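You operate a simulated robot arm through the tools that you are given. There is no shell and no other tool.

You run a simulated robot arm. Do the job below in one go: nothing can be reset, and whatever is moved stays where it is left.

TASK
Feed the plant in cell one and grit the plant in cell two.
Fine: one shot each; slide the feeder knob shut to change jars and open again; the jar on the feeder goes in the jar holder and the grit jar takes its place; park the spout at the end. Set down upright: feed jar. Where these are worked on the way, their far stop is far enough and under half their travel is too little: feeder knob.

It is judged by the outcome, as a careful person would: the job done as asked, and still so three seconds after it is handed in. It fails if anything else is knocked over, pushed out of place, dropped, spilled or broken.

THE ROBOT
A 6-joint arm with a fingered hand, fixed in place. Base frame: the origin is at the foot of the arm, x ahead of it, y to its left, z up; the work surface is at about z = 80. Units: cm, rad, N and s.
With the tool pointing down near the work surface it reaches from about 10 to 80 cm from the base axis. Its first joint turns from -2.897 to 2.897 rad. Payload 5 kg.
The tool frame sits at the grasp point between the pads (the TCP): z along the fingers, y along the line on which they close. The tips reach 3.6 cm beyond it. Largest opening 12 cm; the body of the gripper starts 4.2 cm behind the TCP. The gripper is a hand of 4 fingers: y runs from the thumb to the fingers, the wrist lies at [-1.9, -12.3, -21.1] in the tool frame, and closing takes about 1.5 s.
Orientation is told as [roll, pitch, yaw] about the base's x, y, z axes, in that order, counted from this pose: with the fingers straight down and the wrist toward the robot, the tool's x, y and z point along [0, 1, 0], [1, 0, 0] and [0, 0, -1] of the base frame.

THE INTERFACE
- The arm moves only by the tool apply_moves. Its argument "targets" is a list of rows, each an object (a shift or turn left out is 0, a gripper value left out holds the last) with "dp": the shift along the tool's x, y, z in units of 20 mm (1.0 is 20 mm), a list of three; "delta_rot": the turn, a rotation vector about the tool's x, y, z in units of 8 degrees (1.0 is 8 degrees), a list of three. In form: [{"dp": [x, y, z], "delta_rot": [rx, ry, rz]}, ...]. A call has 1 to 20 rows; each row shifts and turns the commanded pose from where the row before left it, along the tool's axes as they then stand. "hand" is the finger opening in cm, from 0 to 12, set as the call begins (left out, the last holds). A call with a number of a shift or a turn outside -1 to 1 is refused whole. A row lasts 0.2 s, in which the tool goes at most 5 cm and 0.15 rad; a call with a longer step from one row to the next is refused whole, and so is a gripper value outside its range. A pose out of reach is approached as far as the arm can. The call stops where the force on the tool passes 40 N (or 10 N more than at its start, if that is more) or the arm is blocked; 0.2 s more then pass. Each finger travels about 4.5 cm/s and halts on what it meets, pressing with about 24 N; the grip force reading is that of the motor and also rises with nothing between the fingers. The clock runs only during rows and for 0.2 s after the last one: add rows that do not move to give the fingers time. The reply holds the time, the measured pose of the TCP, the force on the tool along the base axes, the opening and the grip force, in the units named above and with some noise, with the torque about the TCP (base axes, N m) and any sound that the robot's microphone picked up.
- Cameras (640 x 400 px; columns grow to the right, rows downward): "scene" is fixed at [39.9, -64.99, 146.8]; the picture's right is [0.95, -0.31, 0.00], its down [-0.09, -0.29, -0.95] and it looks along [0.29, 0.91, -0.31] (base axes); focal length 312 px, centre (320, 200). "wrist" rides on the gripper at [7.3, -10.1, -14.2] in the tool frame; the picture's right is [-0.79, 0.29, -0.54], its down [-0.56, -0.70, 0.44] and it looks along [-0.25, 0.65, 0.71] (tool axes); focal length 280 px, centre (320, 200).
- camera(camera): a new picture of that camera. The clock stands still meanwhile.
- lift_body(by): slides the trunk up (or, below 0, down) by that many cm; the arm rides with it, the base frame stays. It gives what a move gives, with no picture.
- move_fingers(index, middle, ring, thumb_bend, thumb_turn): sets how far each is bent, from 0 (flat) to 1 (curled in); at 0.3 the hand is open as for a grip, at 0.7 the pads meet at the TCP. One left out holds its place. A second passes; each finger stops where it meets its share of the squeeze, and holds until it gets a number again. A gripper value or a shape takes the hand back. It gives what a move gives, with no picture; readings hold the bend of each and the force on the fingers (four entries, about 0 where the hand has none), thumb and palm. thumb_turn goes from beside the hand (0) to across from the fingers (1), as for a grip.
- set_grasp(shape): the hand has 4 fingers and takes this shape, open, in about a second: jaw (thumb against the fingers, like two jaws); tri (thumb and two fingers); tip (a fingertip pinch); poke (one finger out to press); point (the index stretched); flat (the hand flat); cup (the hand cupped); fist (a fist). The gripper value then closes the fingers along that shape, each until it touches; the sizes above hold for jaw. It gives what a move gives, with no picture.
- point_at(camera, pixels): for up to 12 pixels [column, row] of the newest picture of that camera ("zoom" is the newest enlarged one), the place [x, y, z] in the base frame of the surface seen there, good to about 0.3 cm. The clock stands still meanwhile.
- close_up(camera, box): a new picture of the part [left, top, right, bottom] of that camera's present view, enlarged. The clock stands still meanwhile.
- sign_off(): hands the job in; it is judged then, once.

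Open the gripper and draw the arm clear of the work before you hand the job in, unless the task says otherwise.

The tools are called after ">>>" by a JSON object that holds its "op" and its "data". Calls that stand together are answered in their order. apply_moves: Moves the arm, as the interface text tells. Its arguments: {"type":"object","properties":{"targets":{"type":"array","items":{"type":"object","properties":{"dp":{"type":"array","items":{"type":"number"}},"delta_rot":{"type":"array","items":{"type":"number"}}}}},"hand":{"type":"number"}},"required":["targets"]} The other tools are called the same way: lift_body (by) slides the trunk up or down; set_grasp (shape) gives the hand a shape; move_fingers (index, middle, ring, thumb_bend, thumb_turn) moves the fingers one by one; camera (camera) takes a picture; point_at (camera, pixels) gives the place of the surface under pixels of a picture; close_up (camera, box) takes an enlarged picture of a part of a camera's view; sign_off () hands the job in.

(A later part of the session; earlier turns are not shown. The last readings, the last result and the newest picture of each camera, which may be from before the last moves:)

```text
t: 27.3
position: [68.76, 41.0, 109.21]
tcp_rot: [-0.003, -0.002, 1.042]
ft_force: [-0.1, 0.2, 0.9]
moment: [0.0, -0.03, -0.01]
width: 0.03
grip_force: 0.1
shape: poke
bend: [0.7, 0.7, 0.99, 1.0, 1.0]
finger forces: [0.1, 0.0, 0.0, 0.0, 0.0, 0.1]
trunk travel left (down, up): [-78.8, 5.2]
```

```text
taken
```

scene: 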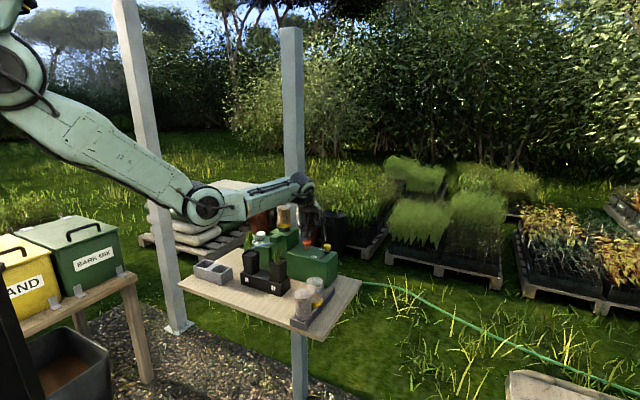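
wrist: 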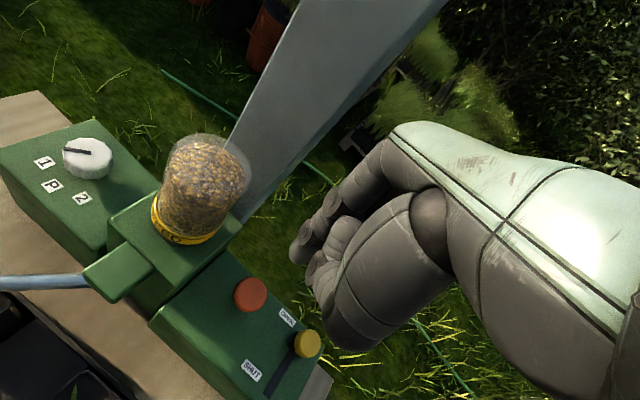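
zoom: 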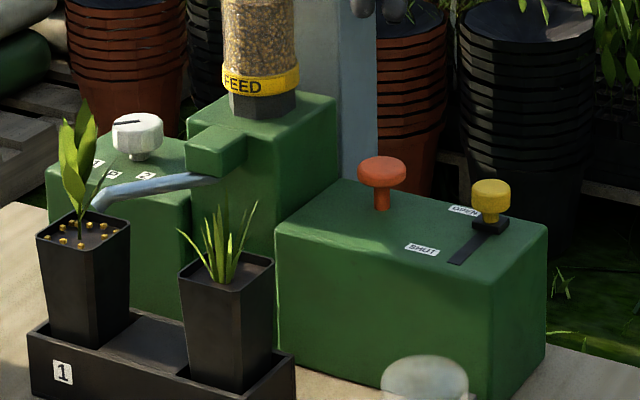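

Feed granules lie in pot 1. Now the slide: I turn to yaw 45°, go behind the yellow knob (p≈80.6,q≈28) and descend so the two fingertips sit behind it.

>>> {"op": "apply_moves", "data": {"targets": [{"delta_rot": [0, 0, 0.95]}, {"delta_rot": [0, 0, 0.95]}, {"dp": [-0.85, 0.3, 0]}, {"dp": [-0.85, 0.3, 0]}, {"dp": [-0.85, 0.3, 0]}, {"dp": [-0.85, 0.3, 0]}, {"dp": [-0.8, 0.3, 0]}, {"dp": [0, 0, 0.8]}, {"dp": [0, 0, 0.8]}, {"dp": [0, 0, 0.8]}, {"dp": [0, 0, 0.8]}, {}]}}

>>> {"op": "close_up", "data": {"camera": "scene", "box": [270, 190, 370, 270]}}

>>> {"op": "camera", "data": {"camera": "wrist"}}

```text
t: 29.9
position: [76.76, 37.14, 102.88]
tcp_rot: [0.001, -0.002, 0.778]
ft_force: [-1.0, -0.9, -0.1]
moment: [0.0, -0.01, -0.01]
width: 0.0
grip_force: 0.0
shape: poke
bend: [0.7, 0.7, 0.99, 1.0, 1.0]
finger forces: [0.0, 0.1, 0.0, 0.0, 0.0, 0.0]
trunk travel left (down, up): [-78.8, 5.2]
```

```text
5.00 times, centred on (320, 230) of scene
```

zoom: 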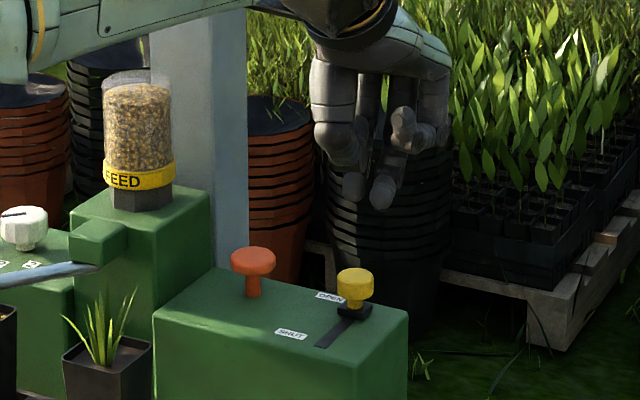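

```text
taken
```

wrist: 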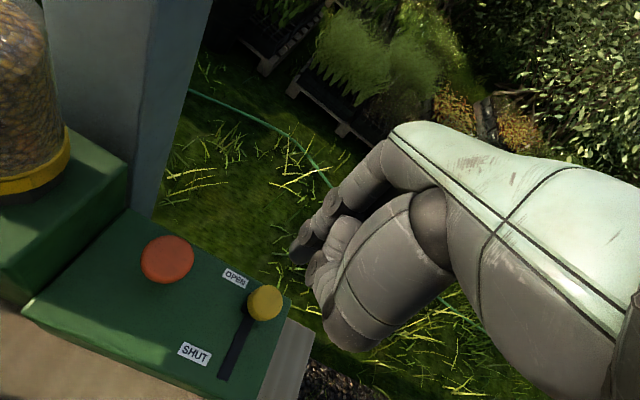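

The TCP is at p≈80.5, q≈28.0, behind the knob. I descend to z≈95.6.

>>> {"op": "apply_moves", "data": {"targets": [{"dp": [0, 0, 0.75]}, {"dp": [0, 0, 0.75]}, {"dp": [0, 0, 0.75]}, {"dp": [0, 0, 0.75]}, {"dp": [0, 0, 0.65]}, {}]}}

>>> {"op": "close_up", "data": {"camera": "scene", "box": [290, 210, 360, 270]}}

>>> {"op": "close_up", "data": {"camera": "wrist", "box": [160, 180, 420, 380]}}

```text
t: 31.3
position: [76.57, 36.84, 95.6]
tcp_rot: [-0.001, -0.002, 0.778]
ft_force: [1.2, 0.1, 0.0]
moment: [0.01, 0.0, 0.0]
width: 0.0
grip_force: 0.0
shape: poke
bend: [0.7, 0.7, 0.99, 1.0, 1.0]
finger forces: [0.1, 0.9, 0.0, 0.0, 0.1, 0.0]
out of reach, approached as far as the arm can: row 5
trunk travel left (down, up): [-78.8, 5.2]
```

```text
6.67 times, centred on (325, 240) of scene
```

zoom: 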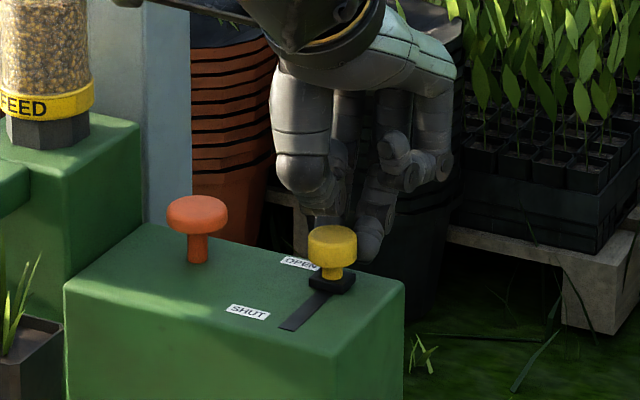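

```text
2.00 times, centred on (290, 280) of wrist
```

zoom: 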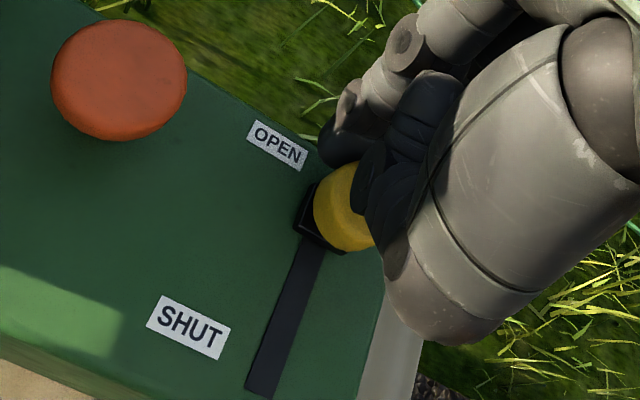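

The fingertips are just behind the knob. I pull toward SHUT (−y in tool frame) in small steps.

>>> {"op": "apply_moves", "data": {"targets": [{"dp": [0, -0.3, 0]}, {"dp": [0, -0.3, 0]}, {"dp": [0, -0.3, 0]}, {"dp": [0, -0.3, 0]}, {"dp": [0, -0.3, 0]}, {"dp": [0, -0.3, 0]}, {}]}}

>>> {"op": "close_up", "data": {"camera": "scene", "box": [290, 210, 360, 270]}}

>>> {"op": "close_up", "data": {"camera": "wrist", "box": [160, 180, 420, 380]}}

```text
t: 32.9
position: [73.85, 34.36, 95.62]
tcp_rot: [0.0, -0.001, 0.781]
ft_force: [0.0, 0.2, -0.7]
moment: [-0.01, -0.05, 0.02]
width: 0.0
grip_force: 0.0
shape: poke
bend: [0.7, 0.7, 0.99, 1.0, 1.0]
finger forces: [0.0, 0.6, 0.1, 0.1, 0.0, 0.1]
trunk travel left (down, up): [-78.8, 5.2]
```

```text
6.67 times, centred on (325, 240) of scene
```

zoom: 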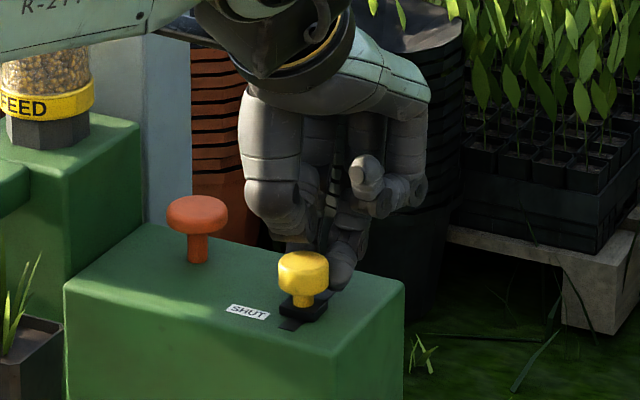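

```text
2.00 times, centred on (290, 280) of wrist
```

zoom: 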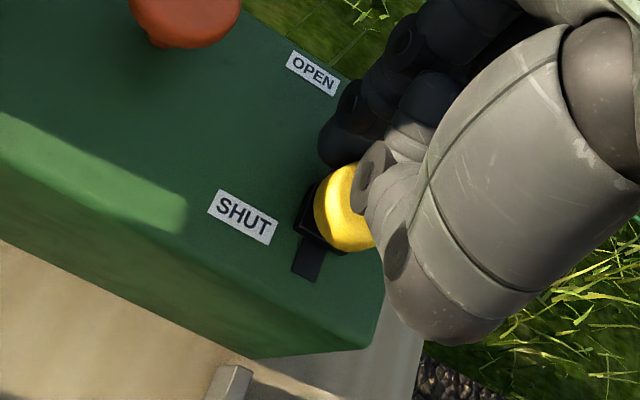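

Knob slides easily; a bit of the slot remains. I continue pulling to the stop.

>>> {"op": "apply_moves", "data": {"targets": [{"dp": [0, -0.2, 0]}, {"dp": [0, -0.2, 0]}, {"dp": [0, -0.2, 0]}, {}]}}

>>> {"op": "close_up", "data": {"camera": "scene", "box": [290, 210, 360, 270]}}

>>> {"op": "close_up", "data": {"camera": "wrist", "box": [160, 180, 420, 380]}}

```text
t: 33.9
position: [73.25, 33.61, 95.75]
tcp_rot: [-0.001, -0.004, 0.779]
ft_force: [9.3, 7.8, 0.3]
moment: [0.21, -0.24, 0.08]
width: 0.0
grip_force: 0.0
shape: poke
bend: [0.7, 0.7, 0.99, 1.0, 1.0]
finger forces: [3.3, 8.4, 0.1, 0.1, 0.0, 0.0]
trunk travel left (down, up): [-78.8, 5.2]
```

```text
6.67 times, centred on (325, 240) of scene
```

zoom: 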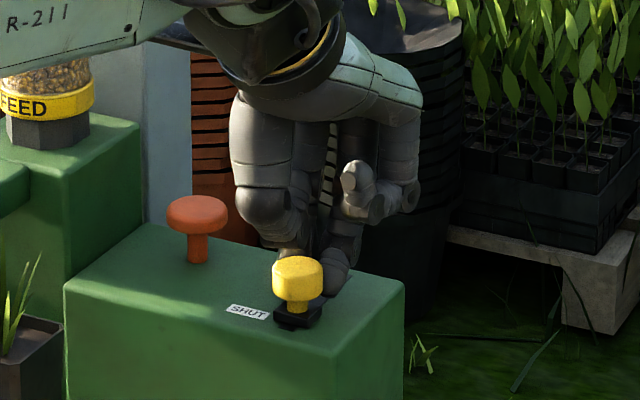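

```text
2.00 times, centred on (290, 280) of wrist
```

zoom: 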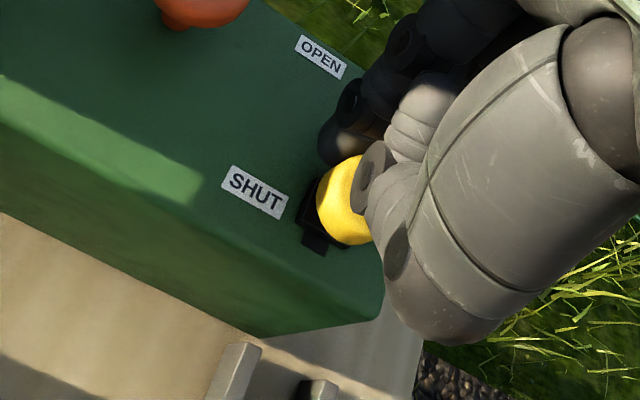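

The knob is at its SHUT stop (12 N reaction). I back the fingers off slightly, rise, and move to a clear high spot left-front of the post, yawing to −45° for the jar grasp.

>>> {"op": "apply_moves", "data": {"targets": [{"dp": [0, 0.25, 0]}, {"dp": [0, 0, -0.7]}, {"dp": [0, 0, -1]}, {"dp": [0, 0, -1]}, {"dp": [0, 0, -1]}, {"dp": [0, 0, -1]}, {"dp": [0, 0, -1]}, {"dp": [0, 0, -1]}, {"dp": [0, 0, -1]}, {"dp": [0, 0, -1]}, {"dp": [0, 0, -1]}, {"dp": [0, 0, -1]}, {"dp": [0, 0, -1]}, {"dp": [0, 0, -1]}, {}]}}

>>> {"op": "apply_moves", "data": {"targets": [{"dp": [0.95, -0.45, 0]}, {"dp": [0.95, -0.45, 0]}, {"dp": [0.95, -0.45, 0]}, {"dp": [0.95, -0.45, 0]}, {"dp": [0.95, -0.45, 0]}, {"dp": [0.95, -0.45, 0]}, {"dp": [0.95, -0.45, 0], "delta_rot": [0, 0, 0]}, {"delta_rot": [0, 0, 0.95]}, {"delta_rot": [0, 0, 0.95]}, {"delta_rot": [0, 0, 0.95]}, {"delta_rot": [0, 0, 0.95]}, {"delta_rot": [0, 0, 0.95]}, {"delta_rot": [0, 0, 0.95]}, {"delta_rot": [0, 0, 0.95]}, {"delta_rot": [0, 0, 0.95]}, {"delta_rot": [0, 0, 0.95]}, {"delta_rot": [0, 0, 0.95]}, {"delta_rot": [0, 0, 0.95]}, {"delta_rot": [0, 0, 0.8]}, {}]}}

>>> {"op": "set_grasp", "data": {"shape": "jaw"}}

>>> {"op": "camera", "data": {"camera": "scene"}}

>>> {"op": "camera", "data": {"camera": "wrist"}}

```text
t: 37.1
position: [73.41, 33.98, 121.13]
tcp_rot: [0.001, -0.002, 0.78]
ft_force: [-0.4, 0.7, 0.3]
moment: [-0.01, 0.0, 0.01]
width: 0.01
grip_force: 0.2
shape: poke
bend: [0.7, 0.7, 0.99, 1.0, 1.0]
finger forces: [0.0, 0.0, 0.1, 0.0, 0.0, 0.0]
trunk travel left (down, up): [-78.8, 5.2]
```

```text
t: 41.3
position: [61.52, 39.68, 119.54]
tcp_rot: [0.004, -0.002, -0.793]
ft_force: [-0.4, 0.1, -0.5]
moment: [0.04, -0.01, -0.04]
width: 0.02
grip_force: 0.0
shape: poke
bend: [0.7, 0.7, 0.99, 1.0, 1.0]
finger forces: [0.1, 0.0, 0.0, 0.0, 0.0, 0.0]
out of reach, approached as far as the arm can: row 18, 19
trunk travel left (down, up): [-78.8, 5.2]
```

```text
t: 42.2
position: [61.64, 39.83, 119.41]
tcp_rot: [0.003, -0.002, -0.789]
ft_force: [-0.4, -0.4, 0.4]
moment: [-0.01, 0.01, -0.02]
width: 12.01
grip_force: 0.0
shape: jaw
bend: [0.3, 0.3, 0.3, 0.3, 0.98]
finger forces: [0.0, 0.0, 0.1, 0.0, 0.1, 0.0]
trunk travel left (down, up): [-78.8, 5.2]
```

```text
taken
```

scene: 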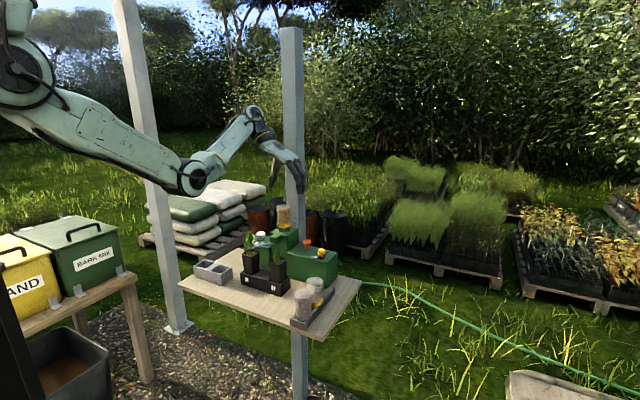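

```text
taken
```

wrist: 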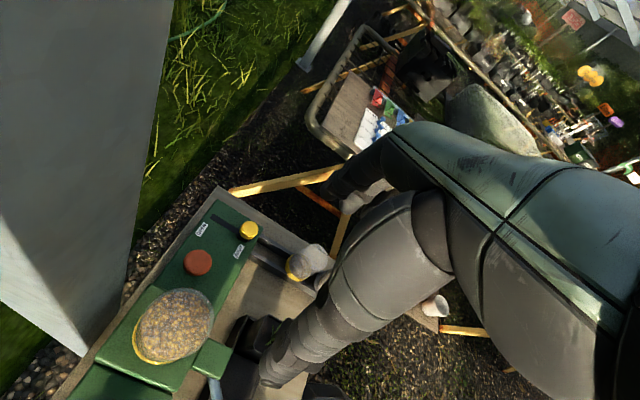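

The arm fell ~2 cm short at yaw −45° up here (joint limit). I turn back ~15° to yaw −30° and see what pose is reached.

>>> {"op": "apply_moves", "data": {"targets": [{"delta_rot": [0, 0, -0.95]}, {"delta_rot": [0, 0, -0.95]}, {}]}}

>>> {"op": "close_up", "data": {"camera": "wrist", "box": [60, 180, 380, 400]}}

```text
t: 43.0
position: [61.66, 39.88, 119.32]
tcp_rot: [0.001, -0.001, -0.527]
ft_force: [-0.6, -0.1, -1.0]
moment: [0.02, 0.02, 0.0]
width: 12.0
grip_force: 0.1
shape: jaw
bend: [0.3, 0.3, 0.3, 0.3, 0.98]
finger forces: [0.1, 0.0, 0.0, 0.0, 0.0, 0.0]
trunk travel left (down, up): [-78.8, 5.2]
```

```text
1.82 times, centred on (220, 290) of wrist
```

zoom: 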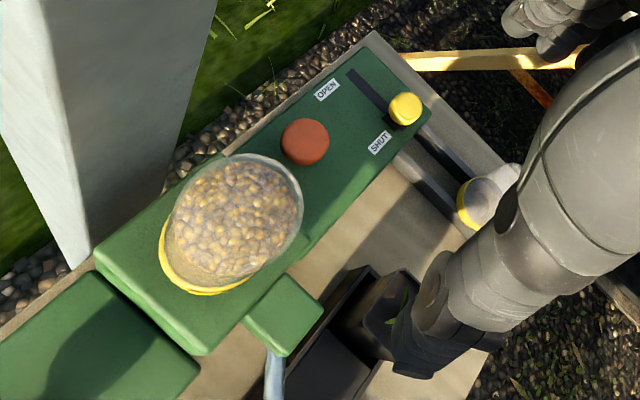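

The commanded pose resets from the measured one. I measure the jar's rim/collar and post edges from here.

>>> {"op": "point_at", "data": {"camera": "zoom", "pixels": [[240, 215], [235, 170], [188, 215], [285, 215], [170, 280], [230, 285], [165, 235], [75, 262], [175, 150], [95, 240], [205, 350], [300, 250]]}}

>>> {"op": "close_up", "data": {"camera": "scene", "box": [265, 195, 305, 250]}}

>>> {"op": "point_at", "data": {"camera": "zoom", "pixels": [[210, 170], [265, 165], [310, 160], [240, 210], [330, 200], [180, 170]]}}

```text
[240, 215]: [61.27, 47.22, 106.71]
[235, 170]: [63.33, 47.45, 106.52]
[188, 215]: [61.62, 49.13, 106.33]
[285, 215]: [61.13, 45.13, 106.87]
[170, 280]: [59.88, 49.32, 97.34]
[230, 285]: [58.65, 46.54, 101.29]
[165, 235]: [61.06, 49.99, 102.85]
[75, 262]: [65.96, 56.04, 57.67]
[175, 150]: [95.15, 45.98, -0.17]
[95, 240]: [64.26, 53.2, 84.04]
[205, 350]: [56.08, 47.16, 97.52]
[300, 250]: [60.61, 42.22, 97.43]
```

```text
7.27 times, centred on (285, 222) of scene
```

zoom: 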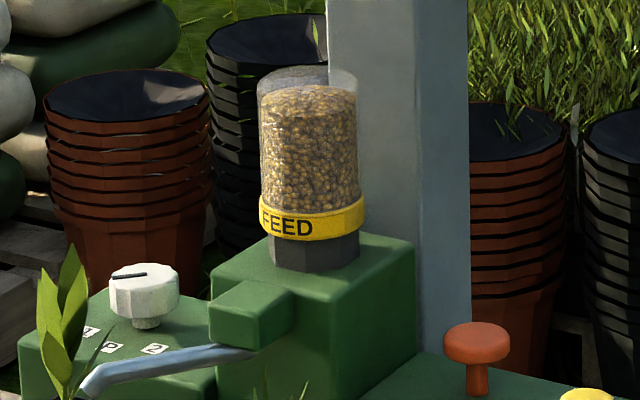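

```text
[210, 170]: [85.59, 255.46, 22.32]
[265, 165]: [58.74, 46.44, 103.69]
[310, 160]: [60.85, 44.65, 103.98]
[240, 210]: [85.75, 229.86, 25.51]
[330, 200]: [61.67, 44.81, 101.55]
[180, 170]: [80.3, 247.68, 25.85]
```

Jar axis ≈ (61.35,47.3), radius 2.7; the post face is at p≈82.9, 6 cm behind. I move over the jar at z≈119 with 9 cm opening, then down a bit and turn to yaw ≈ −40°.

>>> {"op": "apply_moves", "data": {"targets": [{"dp": [0.79, -0.5, 0]}, {"dp": [0.78, -0.5, 0]}, {"dp": [0.78, -0.5, 0]}, {"dp": [0.78, -0.5, 0]}, {"dp": [0, 0, 0.75]}, {"dp": [0, 0, 0.75], "delta_rot": [0, 0, 0.6]}, {"delta_rot": [0, 0, 0.6]}, {}], "hand": 9}}

>>> {"op": "close_up", "data": {"camera": "scene", "box": [245, 170, 325, 250]}}

>>> {"op": "camera", "data": {"camera": "wrist"}}

```text
t: 44.8
position: [61.32, 47.27, 116.43]
tcp_rot: [0.002, 0.001, -0.694]
ft_force: [0.0, -0.5, -0.9]
moment: [-0.02, -0.01, -0.04]
width: 8.99
grip_force: 0.0
shape: jaw
bend: [0.26, 0.36, 0.33, 0.55, 0.99]
finger forces: [0.0, 0.1, 0.1, 0.0, 0.1, 0.1]
trunk travel left (down, up): [-78.8, 5.2]
```

```text
5.00 times, centred on (285, 210) of scene
```

zoom: 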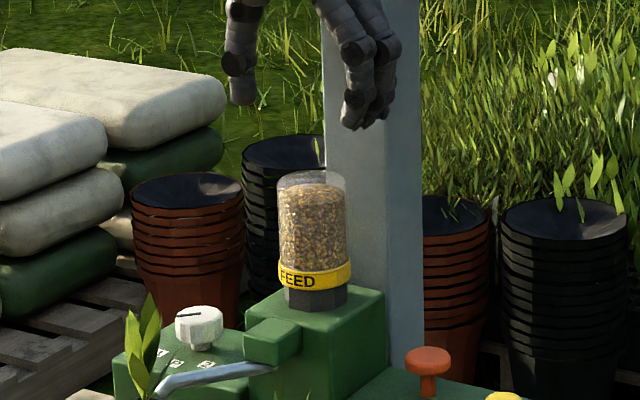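

```text
taken
```

wrist: 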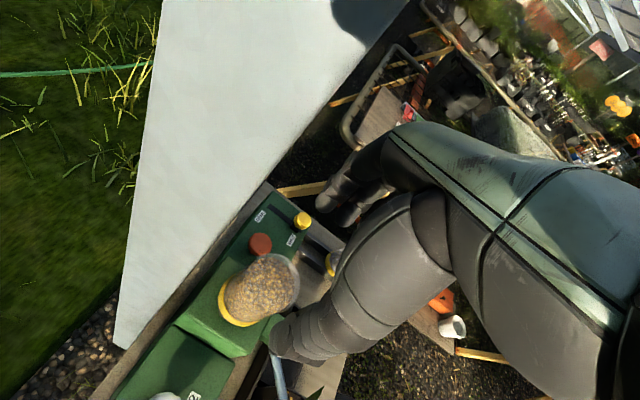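

Hand is centred above the jar with fingers right, thumb left. I descend to z≈105.4.

>>> {"op": "apply_moves", "data": {"targets": [{"dp": [0, 0, 0.9]}, {"dp": [0, 0, 0.9]}, {"dp": [0, 0, 0.9]}, {"dp": [0, 0, 0.9]}, {"dp": [0, 0, 0.9]}, {"dp": [0, 0, 0.6]}, {"dp": [0, 0, 0.4]}, {}]}}

>>> {"op": "close_up", "data": {"camera": "scene", "box": [255, 180, 320, 245]}}

>>> {"op": "close_up", "data": {"camera": "wrist", "box": [160, 140, 440, 360]}}

```text
t: 46.6
position: [61.37, 47.15, 105.54]
tcp_rot: [0.002, -0.003, -0.696]
ft_force: [0.1, -0.7, 0.1]
moment: [0.01, -0.05, -0.03]
width: 9.03
grip_force: 0.0
shape: jaw
bend: [0.26, 0.36, 0.33, 0.55, 0.99]
finger forces: [0.0, 0.1, 0.0, 0.0, 0.1, 0.0]
trunk travel left (down, up): [-78.8, 5.2]
```

```text
6.15 times, centred on (288, 212) of scene
```

zoom: 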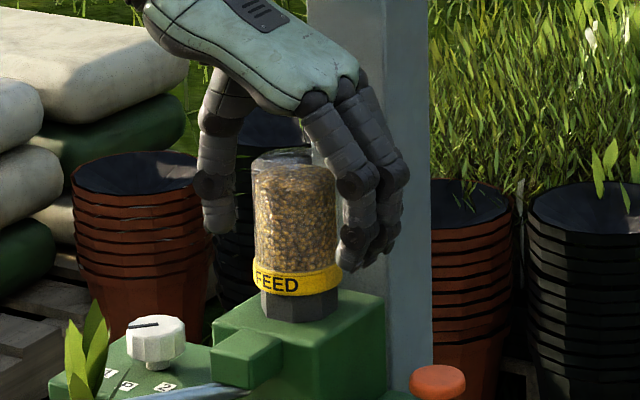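

```text
1.82 times, centred on (300, 250) of wrist
```

zoom: 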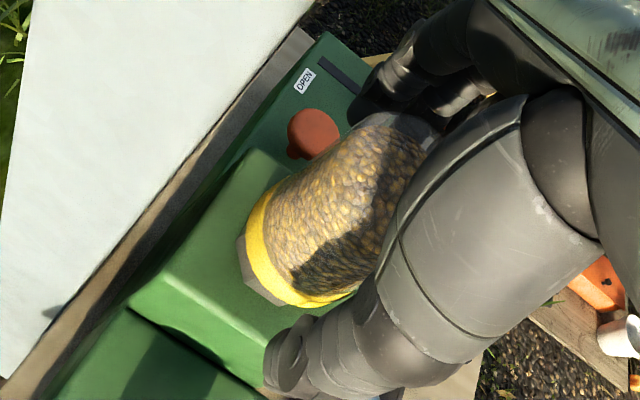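

The jar is between thumb and fingers, tips above the collar. I close on it.

>>> {"op": "apply_moves", "data": {"targets": [{}, {}, {}, {}, {}, {}], "hand": 4}}

>>> {"op": "close_up", "data": {"camera": "scene", "box": [255, 180, 320, 245]}}

```text
t: 48.0
position: [61.39, 47.23, 105.46]
tcp_rot: [0.002, -0.001, -0.694]
ft_force: [-0.2, 0.9, -0.5]
moment: [0.0, 0.02, -0.02]
width: 4.8
grip_force: 24.2
shape: jaw
bend: [0.74, 0.5, 0.52, 0.73, 1.0]
finger forces: [13.1, 7.1, 0.0, 0.0, 20.8, 0.1]
trunk travel left (down, up): [-78.8, 5.2]
```

```text
6.15 times, centred on (288, 212) of scene
```

zoom: 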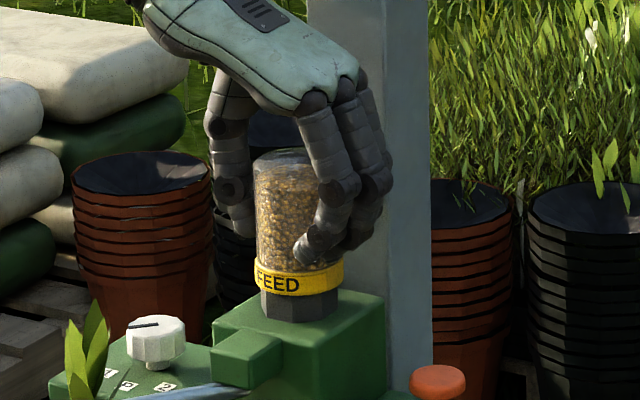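

Gripped at 24 N. I lift slowly straight up, then check.

>>> {"op": "apply_moves", "data": {"targets": [{"dp": [0, 0, -0.25]}, {"dp": [0, 0, -0.25]}, {"dp": [0, 0, -0.25]}, {"dp": [0, 0, -0.25]}, {"dp": [0, 0, -0.5]}, {}]}}

>>> {"op": "close_up", "data": {"camera": "scene", "box": [255, 180, 320, 245]}}

```text
t: 49.4
position: [61.33, 47.25, 108.38]
tcp_rot: [-0.001, -0.003, -0.696]
ft_force: [0.1, -0.4, -1.5]
moment: [0.0, 0.05, 0.0]
width: 4.8
grip_force: 23.7
shape: jaw
bend: [0.74, 0.5, 0.52, 0.73, 1.0]
finger forces: [13.1, 7.3, 0.0, 0.0, 20.6, 0.0]
trunk travel left (down, up): [-78.8, 5.2]
```

```text
6.15 times, centred on (288, 212) of scene
```

zoom: 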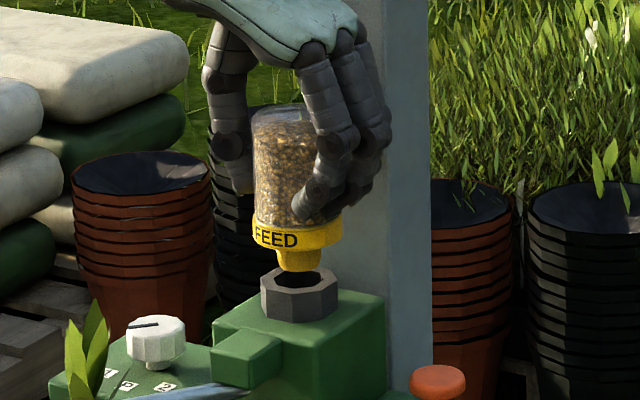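

The jar is out cleanly; it has a neck under the collar. I lift higher and look closely at the free far slot in the rack.

>>> {"op": "apply_moves", "data": {"targets": [{"dp": [0, 0, -0.6]}, {"dp": [0, 0, -0.8]}, {"dp": [0, 0, -0.8]}, {"dp": [0, 0, -0.8]}, {"dp": [0, 0, -0.8]}, {}]}}

>>> {"op": "close_up", "data": {"camera": "scene", "box": [295, 265, 335, 315]}}

>>> {"op": "camera", "data": {"camera": "wrist"}}

```text
t: 50.8
position: [61.33, 47.16, 115.95]
tcp_rot: [0.001, -0.002, -0.693]
ft_force: [1.1, 0.5, -1.5]
moment: [-0.01, -0.02, 0.03]
width: 4.8
grip_force: 24.0
shape: jaw
bend: [0.74, 0.5, 0.52, 0.73, 1.0]
finger forces: [13.2, 7.3, 0.1, 0.1, 20.6, 0.0]
trunk travel left (down, up): [-78.8, 5.2]
```

```text
8.00 times, centred on (315, 290) of scene
```

zoom: 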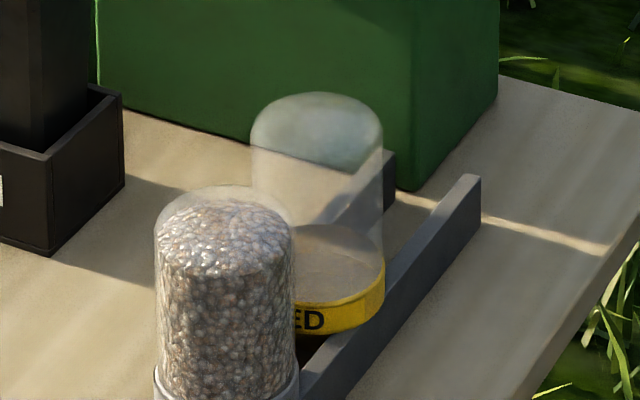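

```text
taken
```

wrist: 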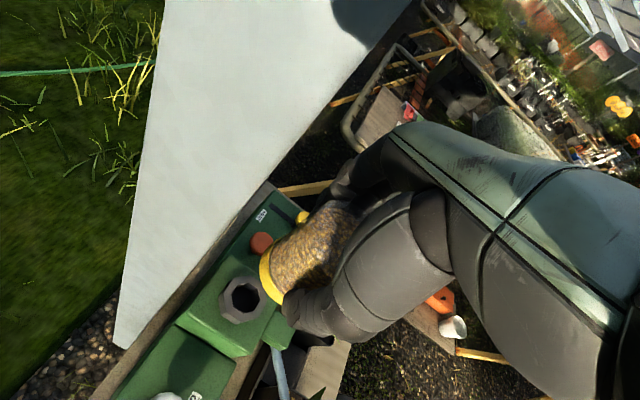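

The rack is two rails with the collar resting on top; the far third place looks free. I carry the jar to a high spot left of the rack to view that place with the wrist camera.

>>> {"op": "apply_moves", "data": {"targets": [{"dp": [-0.8, 0.5, 0]}, {"dp": [-0.8, 0.5, 0]}, {"dp": [-0.8, 0.5, 0]}, {"dp": [-0.8, 0.5, 0]}, {"dp": [-0.8, 0.5, 0]}, {"dp": [-0.8, 0.5, 0]}, {"dp": [-0.8, 0.5, 0]}, {"dp": [-0.8, 0.5, 0]}, {}]}}

>>> {"op": "camera", "data": {"camera": "wrist"}}

>>> {"op": "camera", "data": {"camera": "scene"}}

```text
t: 52.8
position: [59.21, 32.31, 115.97]
tcp_rot: [0.0, -0.002, -0.695]
ft_force: [0.0, 0.1, -3.0]
moment: [0.02, 0.0, 0.0]
width: 4.79
grip_force: 24.3
shape: jaw
bend: [0.74, 0.5, 0.52, 0.73, 1.0]
finger forces: [13.2, 7.3, 0.0, 0.1, 20.6, 0.1]
trunk travel left (down, up): [-78.8, 5.2]
```

```text
taken
```

wrist: 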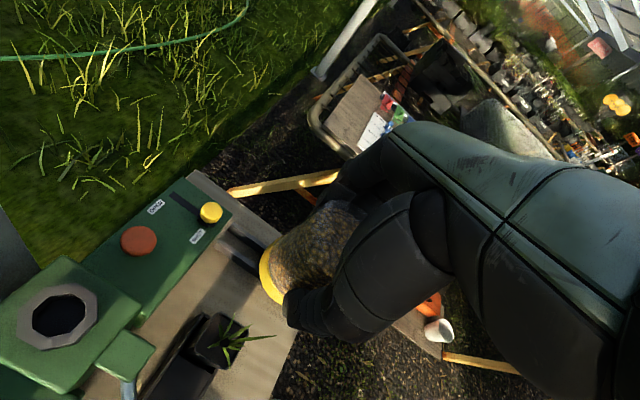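

```text
taken
```

scene: 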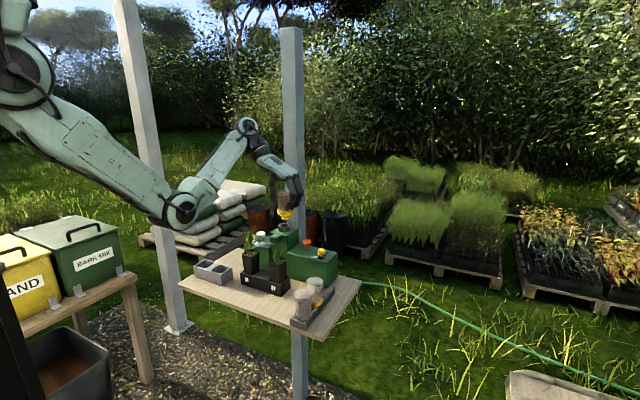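

I see the rack's far end at (245,250). I note the socket's place and shift further to the front to see the slot.

>>> {"op": "point_at", "data": {"camera": "wrist", "pixels": [[57, 290], [37, 313], [95, 313], [57, 345], [58, 318], [24, 330], [92, 295]]}}

>>> {"op": "apply_moves", "data": {"targets": [{"dp": [-0.9, 0, 0]}, {"dp": [-0.9, 0, 0]}, {"dp": [-0.9, 0, 0]}, {"dp": [-0.9, 0, 0]}, {}]}}

>>> {"op": "camera", "data": {"camera": "wrist"}}

>>> {"op": "close_up", "data": {"camera": "wrist", "box": [120, 200, 360, 400]}}

```text
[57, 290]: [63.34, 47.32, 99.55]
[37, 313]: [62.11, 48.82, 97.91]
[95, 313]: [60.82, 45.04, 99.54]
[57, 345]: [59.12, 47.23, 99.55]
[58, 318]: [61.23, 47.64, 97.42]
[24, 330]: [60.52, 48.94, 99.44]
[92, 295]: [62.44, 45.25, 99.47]
```

```text
t: 54.0
position: [56.82, 26.9, 113.57]
tcp_rot: [0.005, -0.005, -0.692]
ft_force: [0.1, -0.5, -1.4]
moment: [0.0, 0.01, -0.01]
width: 4.82
grip_force: 23.9
shape: jaw
bend: [0.74, 0.5, 0.52, 0.73, 1.0]
finger forces: [13.3, 7.3, 0.1, 0.1, 20.6, 0.0]
out of reach, approached as far as the arm can: row 1, 2, 3, 4
trunk travel left (down, up): [-78.8, 5.2]
```

```text
taken
```

wrist: 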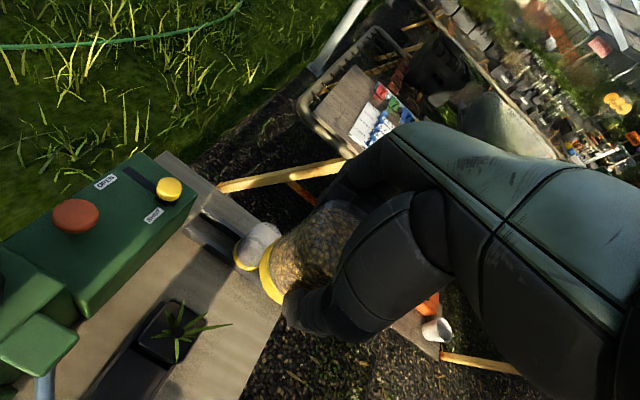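

```text
2.00 times, centred on (240, 300) of wrist
```

zoom: 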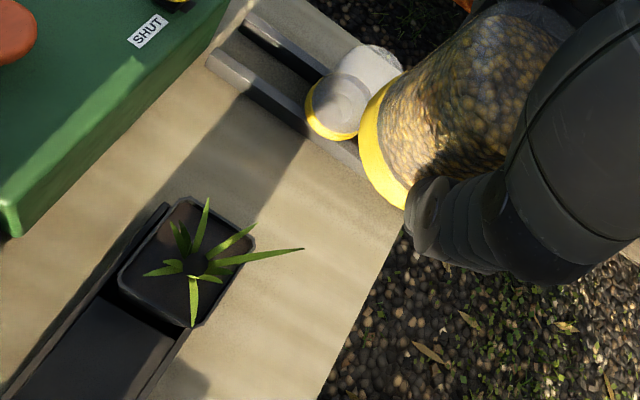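

The rack is a channel with two rails, open at the far end, third place free. I measure the rails and empty jar.

>>> {"op": "point_at", "data": {"camera": "zoom", "pixels": [[212, 60], [228, 72], [262, 98], [300, 125], [252, 22], [275, 40], [310, 68], [255, 65], [232, 45], [312, 105], [345, 128], [205, 30]]}}

>>> {"op": "close_up", "data": {"camera": "wrist", "box": [180, 195, 300, 285]}}

```text
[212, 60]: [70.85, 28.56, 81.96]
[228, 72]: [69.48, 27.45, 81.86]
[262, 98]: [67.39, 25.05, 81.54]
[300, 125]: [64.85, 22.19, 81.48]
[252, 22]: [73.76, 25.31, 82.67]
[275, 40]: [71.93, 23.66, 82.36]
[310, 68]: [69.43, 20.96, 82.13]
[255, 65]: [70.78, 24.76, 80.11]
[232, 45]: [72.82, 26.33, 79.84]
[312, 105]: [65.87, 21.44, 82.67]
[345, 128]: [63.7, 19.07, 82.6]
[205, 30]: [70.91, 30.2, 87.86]
```

```text
4.44 times, centred on (240, 240) of wrist
```

zoom: 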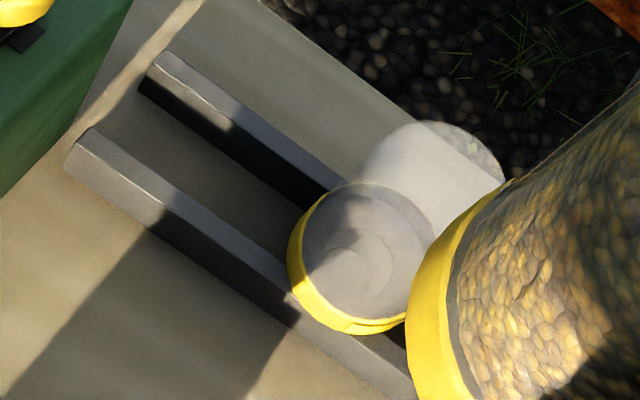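

Rails are centred at q≈32.2, tops z≈82.4; I'll set the feed jar at p≈67, i.e. (70.15,24.6), TCP z≈88.4. First I move above it at z≈113.5.

>>> {"op": "apply_moves", "data": {"targets": [{"dp": [0.482, 0.837, 0]}, {"dp": [0.482, 0.837, 0]}, {"dp": [0.482, 0.837, 0]}, {"dp": [0.482, 0.837, 0]}, {"dp": [0.482, 0.837, 0]}, {"dp": [0.482, 0.837, 0]}, {"dp": [0.482, 0.837, 0]}, {"delta_rot": [0, 0, 0.5]}, {}]}}

>>> {"op": "camera", "data": {"camera": "scene"}}

>>> {"op": "camera", "data": {"camera": "wrist"}}

```text
t: 56.0
position: [70.19, 24.6, 113.63]
tcp_rot: [0.003, -0.001, -0.766]
ft_force: [0.3, -0.9, -1.4]
moment: [0.0, -0.03, -0.05]
width: 4.81
grip_force: 23.8
shape: jaw
bend: [0.74, 0.5, 0.52, 0.73, 1.0]
finger forces: [13.3, 7.3, 0.0, 0.1, 20.7, 0.0]
trunk travel left (down, up): [-78.8, 5.2]
```

```text
taken
```

scene: 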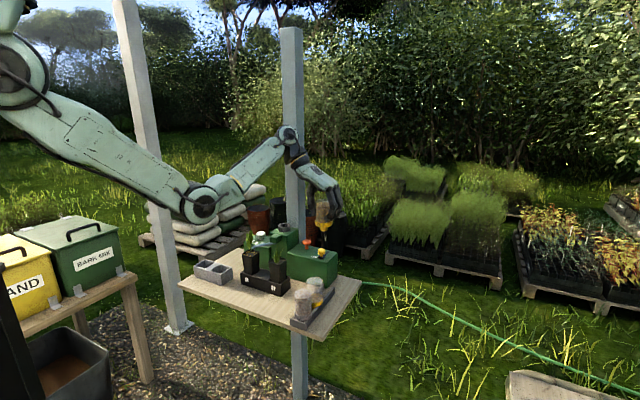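

```text
taken
```

wrist: 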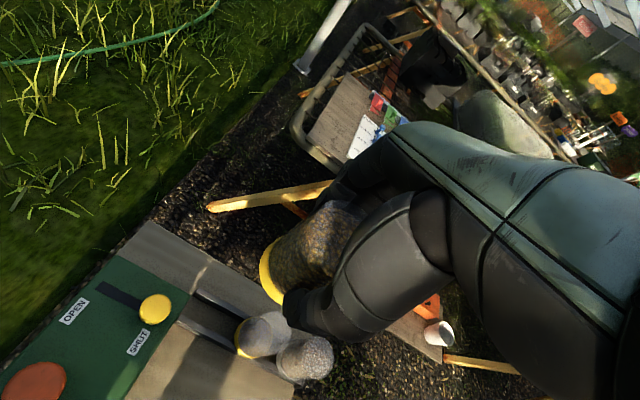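

Over the slot. I descend to z≈96 and check alignment.

>>> {"op": "apply_moves", "data": {"targets": [{"dp": [0, 0, 1]}, {"dp": [0, 0, 1]}, {"dp": [0, 0, 1]}, {"dp": [0, 0, 1]}, {"dp": [0, 0, 1]}, {"dp": [0, 0, 1]}, {"dp": [0, 0, 1]}, {"dp": [0, 0, 1]}, {"dp": [0, 0, 0.8]}, {}]}}

>>> {"op": "close_up", "data": {"camera": "scene", "box": [260, 210, 360, 310]}}

>>> {"op": "close_up", "data": {"camera": "wrist", "box": [120, 180, 400, 400]}}

```text
t: 58.2
position: [70.08, 24.54, 96.07]
tcp_rot: [0.001, -0.002, -0.766]
ft_force: [0.1, 0.6, -1.6]
moment: [0.01, 0.0, -0.01]
width: 4.8
grip_force: 24.1
shape: jaw
bend: [0.74, 0.5, 0.52, 0.73, 1.0]
finger forces: [13.3, 7.3, 0.0, 0.0, 20.6, 0.0]
trunk travel left (down, up): [-78.8, 5.2]
```

```text
4.00 times, centred on (310, 260) of scene
```

zoom: 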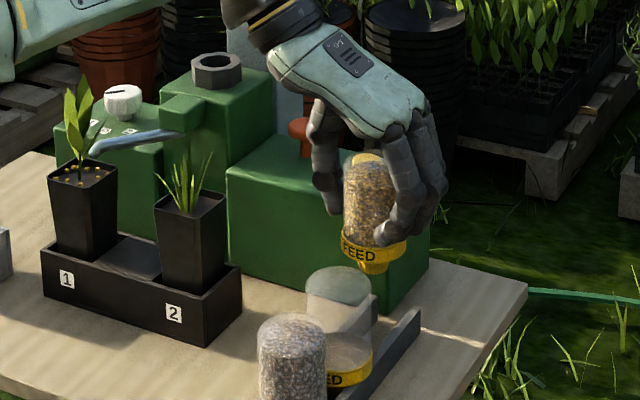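

```text
1.82 times, centred on (260, 290) of wrist
```

zoom: 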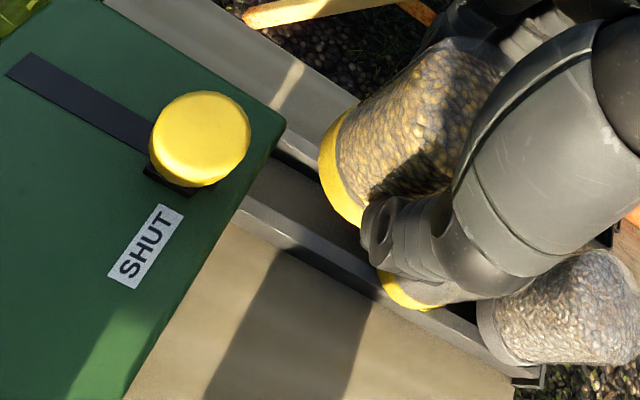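

Clear on all sides and no contact. I lower to z≈89.4, then slowly until touching.

>>> {"op": "apply_moves", "data": {"targets": [{"dp": [0.02, 0.02, 0.8]}, {"dp": [0, 0, 0.8]}, {"dp": [0, 0, 0.8]}, {"dp": [0, 0, 0.8]}, {}]}}

>>> {"op": "close_up", "data": {"camera": "scene", "box": [285, 235, 355, 305]}}

>>> {"op": "close_up", "data": {"camera": "wrist", "box": [120, 180, 400, 400]}}

```text
t: 59.4
position: [70.17, 24.69, 89.63]
tcp_rot: [0.002, 0.0, -0.763]
ft_force: [0.3, -0.3, -0.9]
moment: [-0.01, 0.02, -0.02]
width: 4.79
grip_force: 23.9
shape: jaw
bend: [0.74, 0.5, 0.52, 0.73, 1.0]
finger forces: [13.3, 7.3, 0.0, 0.1, 20.6, 0.1]
trunk travel left (down, up): [-78.8, 5.2]
```

```text
5.71 times, centred on (320, 270) of scene
```

zoom: 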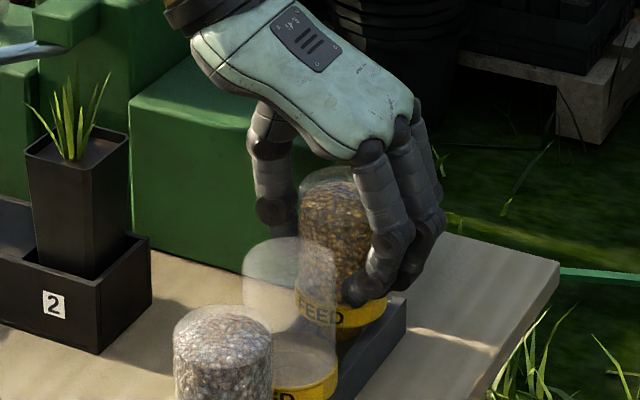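

```text
1.82 times, centred on (260, 290) of wrist
```

zoom: 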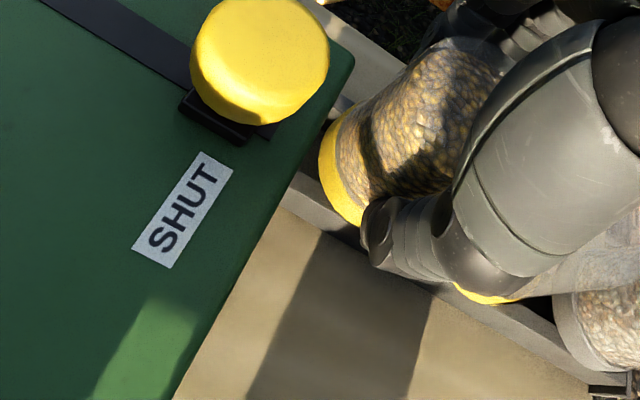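

Aligned over the rails, no contact yet. I lower in 2–3 mm steps until the jar touches.

>>> {"op": "apply_moves", "data": {"targets": [{"dp": [0, 0, 0.15]}, {"dp": [0, 0, 0.15]}, {"dp": [0, 0, 0.15]}, {"dp": [0, 0, 0.1]}, {}]}}

>>> {"op": "close_up", "data": {"camera": "scene", "box": [285, 235, 355, 305]}}

```text
t: 60.6
position: [70.24, 24.7, 88.55]
tcp_rot: [0.002, 0.0, -0.764]
ft_force: [0.1, 0.4, 0.6]
moment: [-0.05, -0.03, 0.04]
width: 4.8
grip_force: 23.2
shape: jaw
bend: [0.74, 0.5, 0.52, 0.73, 1.0]
finger forces: [13.2, 7.3, 0.0, 0.1, 20.7, 0.0]
trunk travel left (down, up): [-78.8, 5.2]
```

```text
5.71 times, centred on (320, 270) of scene
```

zoom: 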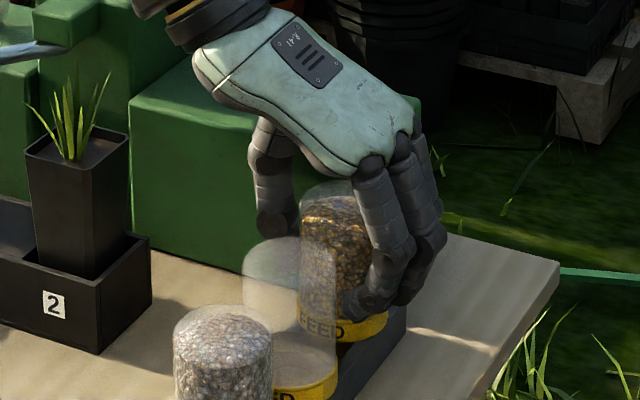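

Nearly touching. A few more millimetres.

>>> {"op": "apply_moves", "data": {"targets": [{"dp": [0, 0, 0.08]}, {"dp": [0, 0, 0.08]}, {}]}}

```text
t: 61.4
position: [70.21, 24.65, 88.49]
tcp_rot: [0.005, -0.005, -0.764]
ft_force: [1.0, 1.9, 14.8]
moment: [-0.03, -0.08, 0.02]
width: 4.88
grip_force: 24.2
shape: jaw
bend: [0.74, 0.5, 0.52, 0.73, 1.0]
finger forces: [14.5, 8.3, 0.0, 0.0, 22.8, 0.0]
trunk travel left (down, up): [-78.8, 5.2]
```

The jar is seated on the rails (15 N). I relieve the pressure and open the hand.

>>> {"op": "apply_moves", "data": {"targets": [{"dp": [0, 0, -0.08]}, {}, {}, {}, {}, {}], "hand": 8.5}}

>>> {"op": "close_up", "data": {"camera": "scene", "box": [285, 235, 355, 305]}}

>>> {"op": "close_up", "data": {"camera": "wrist", "box": [120, 180, 400, 400]}}

```text
t: 62.8
position: [70.2, 24.52, 88.25]
tcp_rot: [0.002, -0.001, -0.764]
ft_force: [-0.1, -0.1, -0.1]
moment: [0.01, -0.01, -0.04]
width: 8.47
grip_force: 0.1
shape: jaw
bend: [0.27, 0.37, 0.35, 0.59, 0.99]
finger forces: [0.1, 0.0, 0.1, 0.0, 0.0, 0.0]
trunk travel left (down, up): [-78.8, 5.2]
```

```text
5.71 times, centred on (320, 270) of scene
```

zoom: 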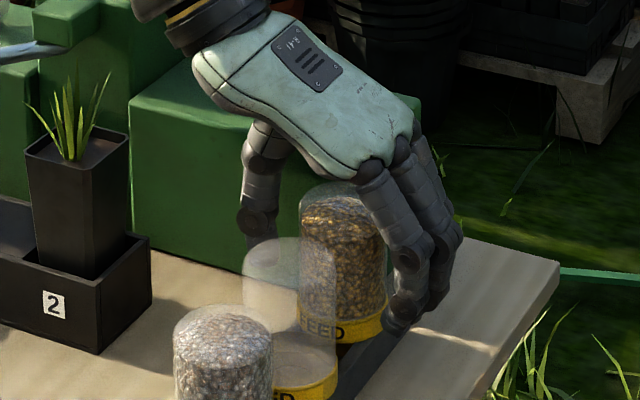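

```text
1.82 times, centred on (260, 290) of wrist
```

zoom: 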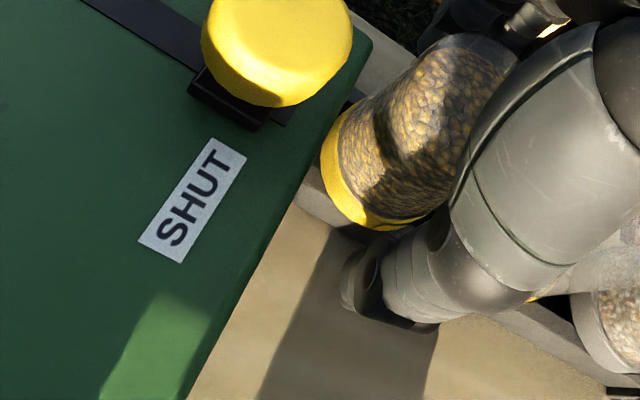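

The feed jar stands upright on the rails, hand open. I lift straight up and check the jars.

>>> {"op": "apply_moves", "data": {"targets": [{"dp": [0, 0, -0.4]}, {"dp": [0, 0, -0.8]}, {"dp": [0, 0, -0.8]}, {"dp": [0, 0, -1]}, {"dp": [0, 0, -1]}, {"dp": [0, 0, -1]}, {"dp": [0, 0, -1]}, {"dp": [0, 0, -1]}, {"dp": [0, 0, -1]}, {}]}}

>>> {"op": "close_up", "data": {"camera": "scene", "box": [285, 240, 345, 330]}}

>>> {"op": "point_at", "data": {"camera": "zoom", "pixels": [[190, 230], [150, 245], [235, 245], [190, 290], [190, 335], [160, 330], [225, 335], [180, 205], [265, 150], [265, 250], [310, 95]]}}

>>> {"op": "camera", "data": {"camera": "wrist"}}

```text
t: 65.0
position: [70.07, 24.57, 104.36]
tcp_rot: [0.002, -0.001, -0.764]
ft_force: [0.2, 0.0, -0.4]
moment: [0.02, 0.0, -0.03]
width: 8.44
grip_force: 0.2
shape: jaw
bend: [0.27, 0.37, 0.35, 0.59, 0.99]
finger forces: [0.0, 0.0, 0.1, 0.1, 0.0, 0.0]
trunk travel left (down, up): [-78.8, 5.2]
```

```text
4.44 times, centred on (315, 285) of scene
```

zoom: 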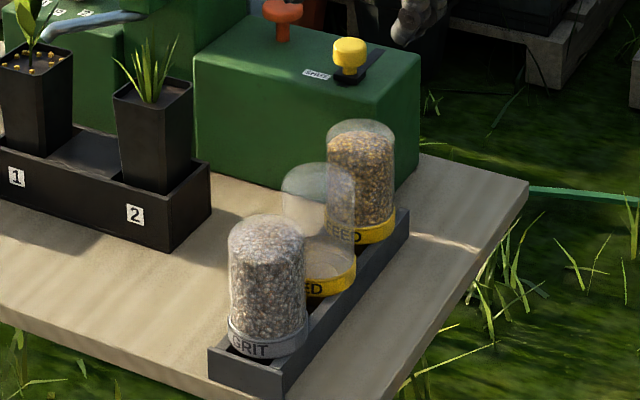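

```text
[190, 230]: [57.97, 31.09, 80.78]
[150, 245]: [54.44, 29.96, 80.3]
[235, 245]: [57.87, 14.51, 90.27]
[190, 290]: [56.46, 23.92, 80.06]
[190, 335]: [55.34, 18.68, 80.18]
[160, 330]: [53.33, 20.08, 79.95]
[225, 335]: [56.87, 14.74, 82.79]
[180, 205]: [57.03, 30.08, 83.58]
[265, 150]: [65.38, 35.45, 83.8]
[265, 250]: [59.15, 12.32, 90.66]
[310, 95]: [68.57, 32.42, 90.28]
```

```text
taken
```

wrist: 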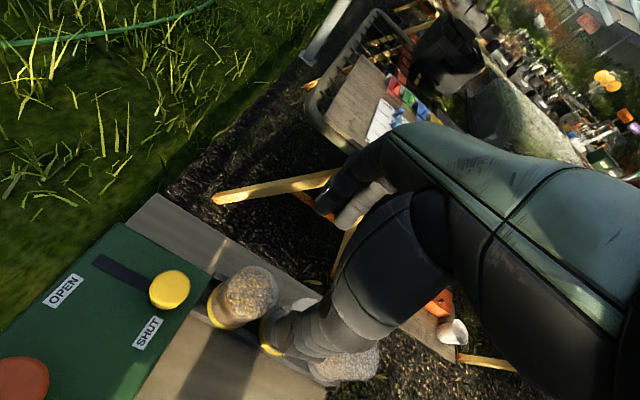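

The feed jar stands in the holder's third place. I measure the grit jar more exactly.

>>> {"op": "close_up", "data": {"camera": "scene", "box": [300, 280, 330, 325]}}

>>> {"op": "point_at", "data": {"camera": "zoom", "pixels": [[285, 60], [220, 150], [255, 150], [300, 150], [340, 150], [355, 200], [250, 255], [300, 260], [350, 245], [270, 90], [225, 240], [310, 95]]}}

```text
8.89 times, centred on (315, 302) of scene
```

zoom: 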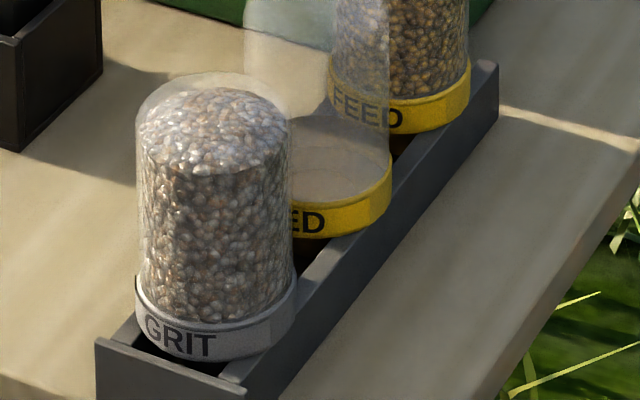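

```text
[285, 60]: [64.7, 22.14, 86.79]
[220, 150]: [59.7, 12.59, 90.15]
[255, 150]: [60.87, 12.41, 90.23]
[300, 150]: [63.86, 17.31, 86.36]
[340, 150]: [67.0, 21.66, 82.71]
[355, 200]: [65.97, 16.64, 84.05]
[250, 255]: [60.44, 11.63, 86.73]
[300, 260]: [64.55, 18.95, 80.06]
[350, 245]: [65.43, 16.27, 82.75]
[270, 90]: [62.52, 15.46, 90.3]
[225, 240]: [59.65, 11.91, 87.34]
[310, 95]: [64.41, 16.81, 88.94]
```

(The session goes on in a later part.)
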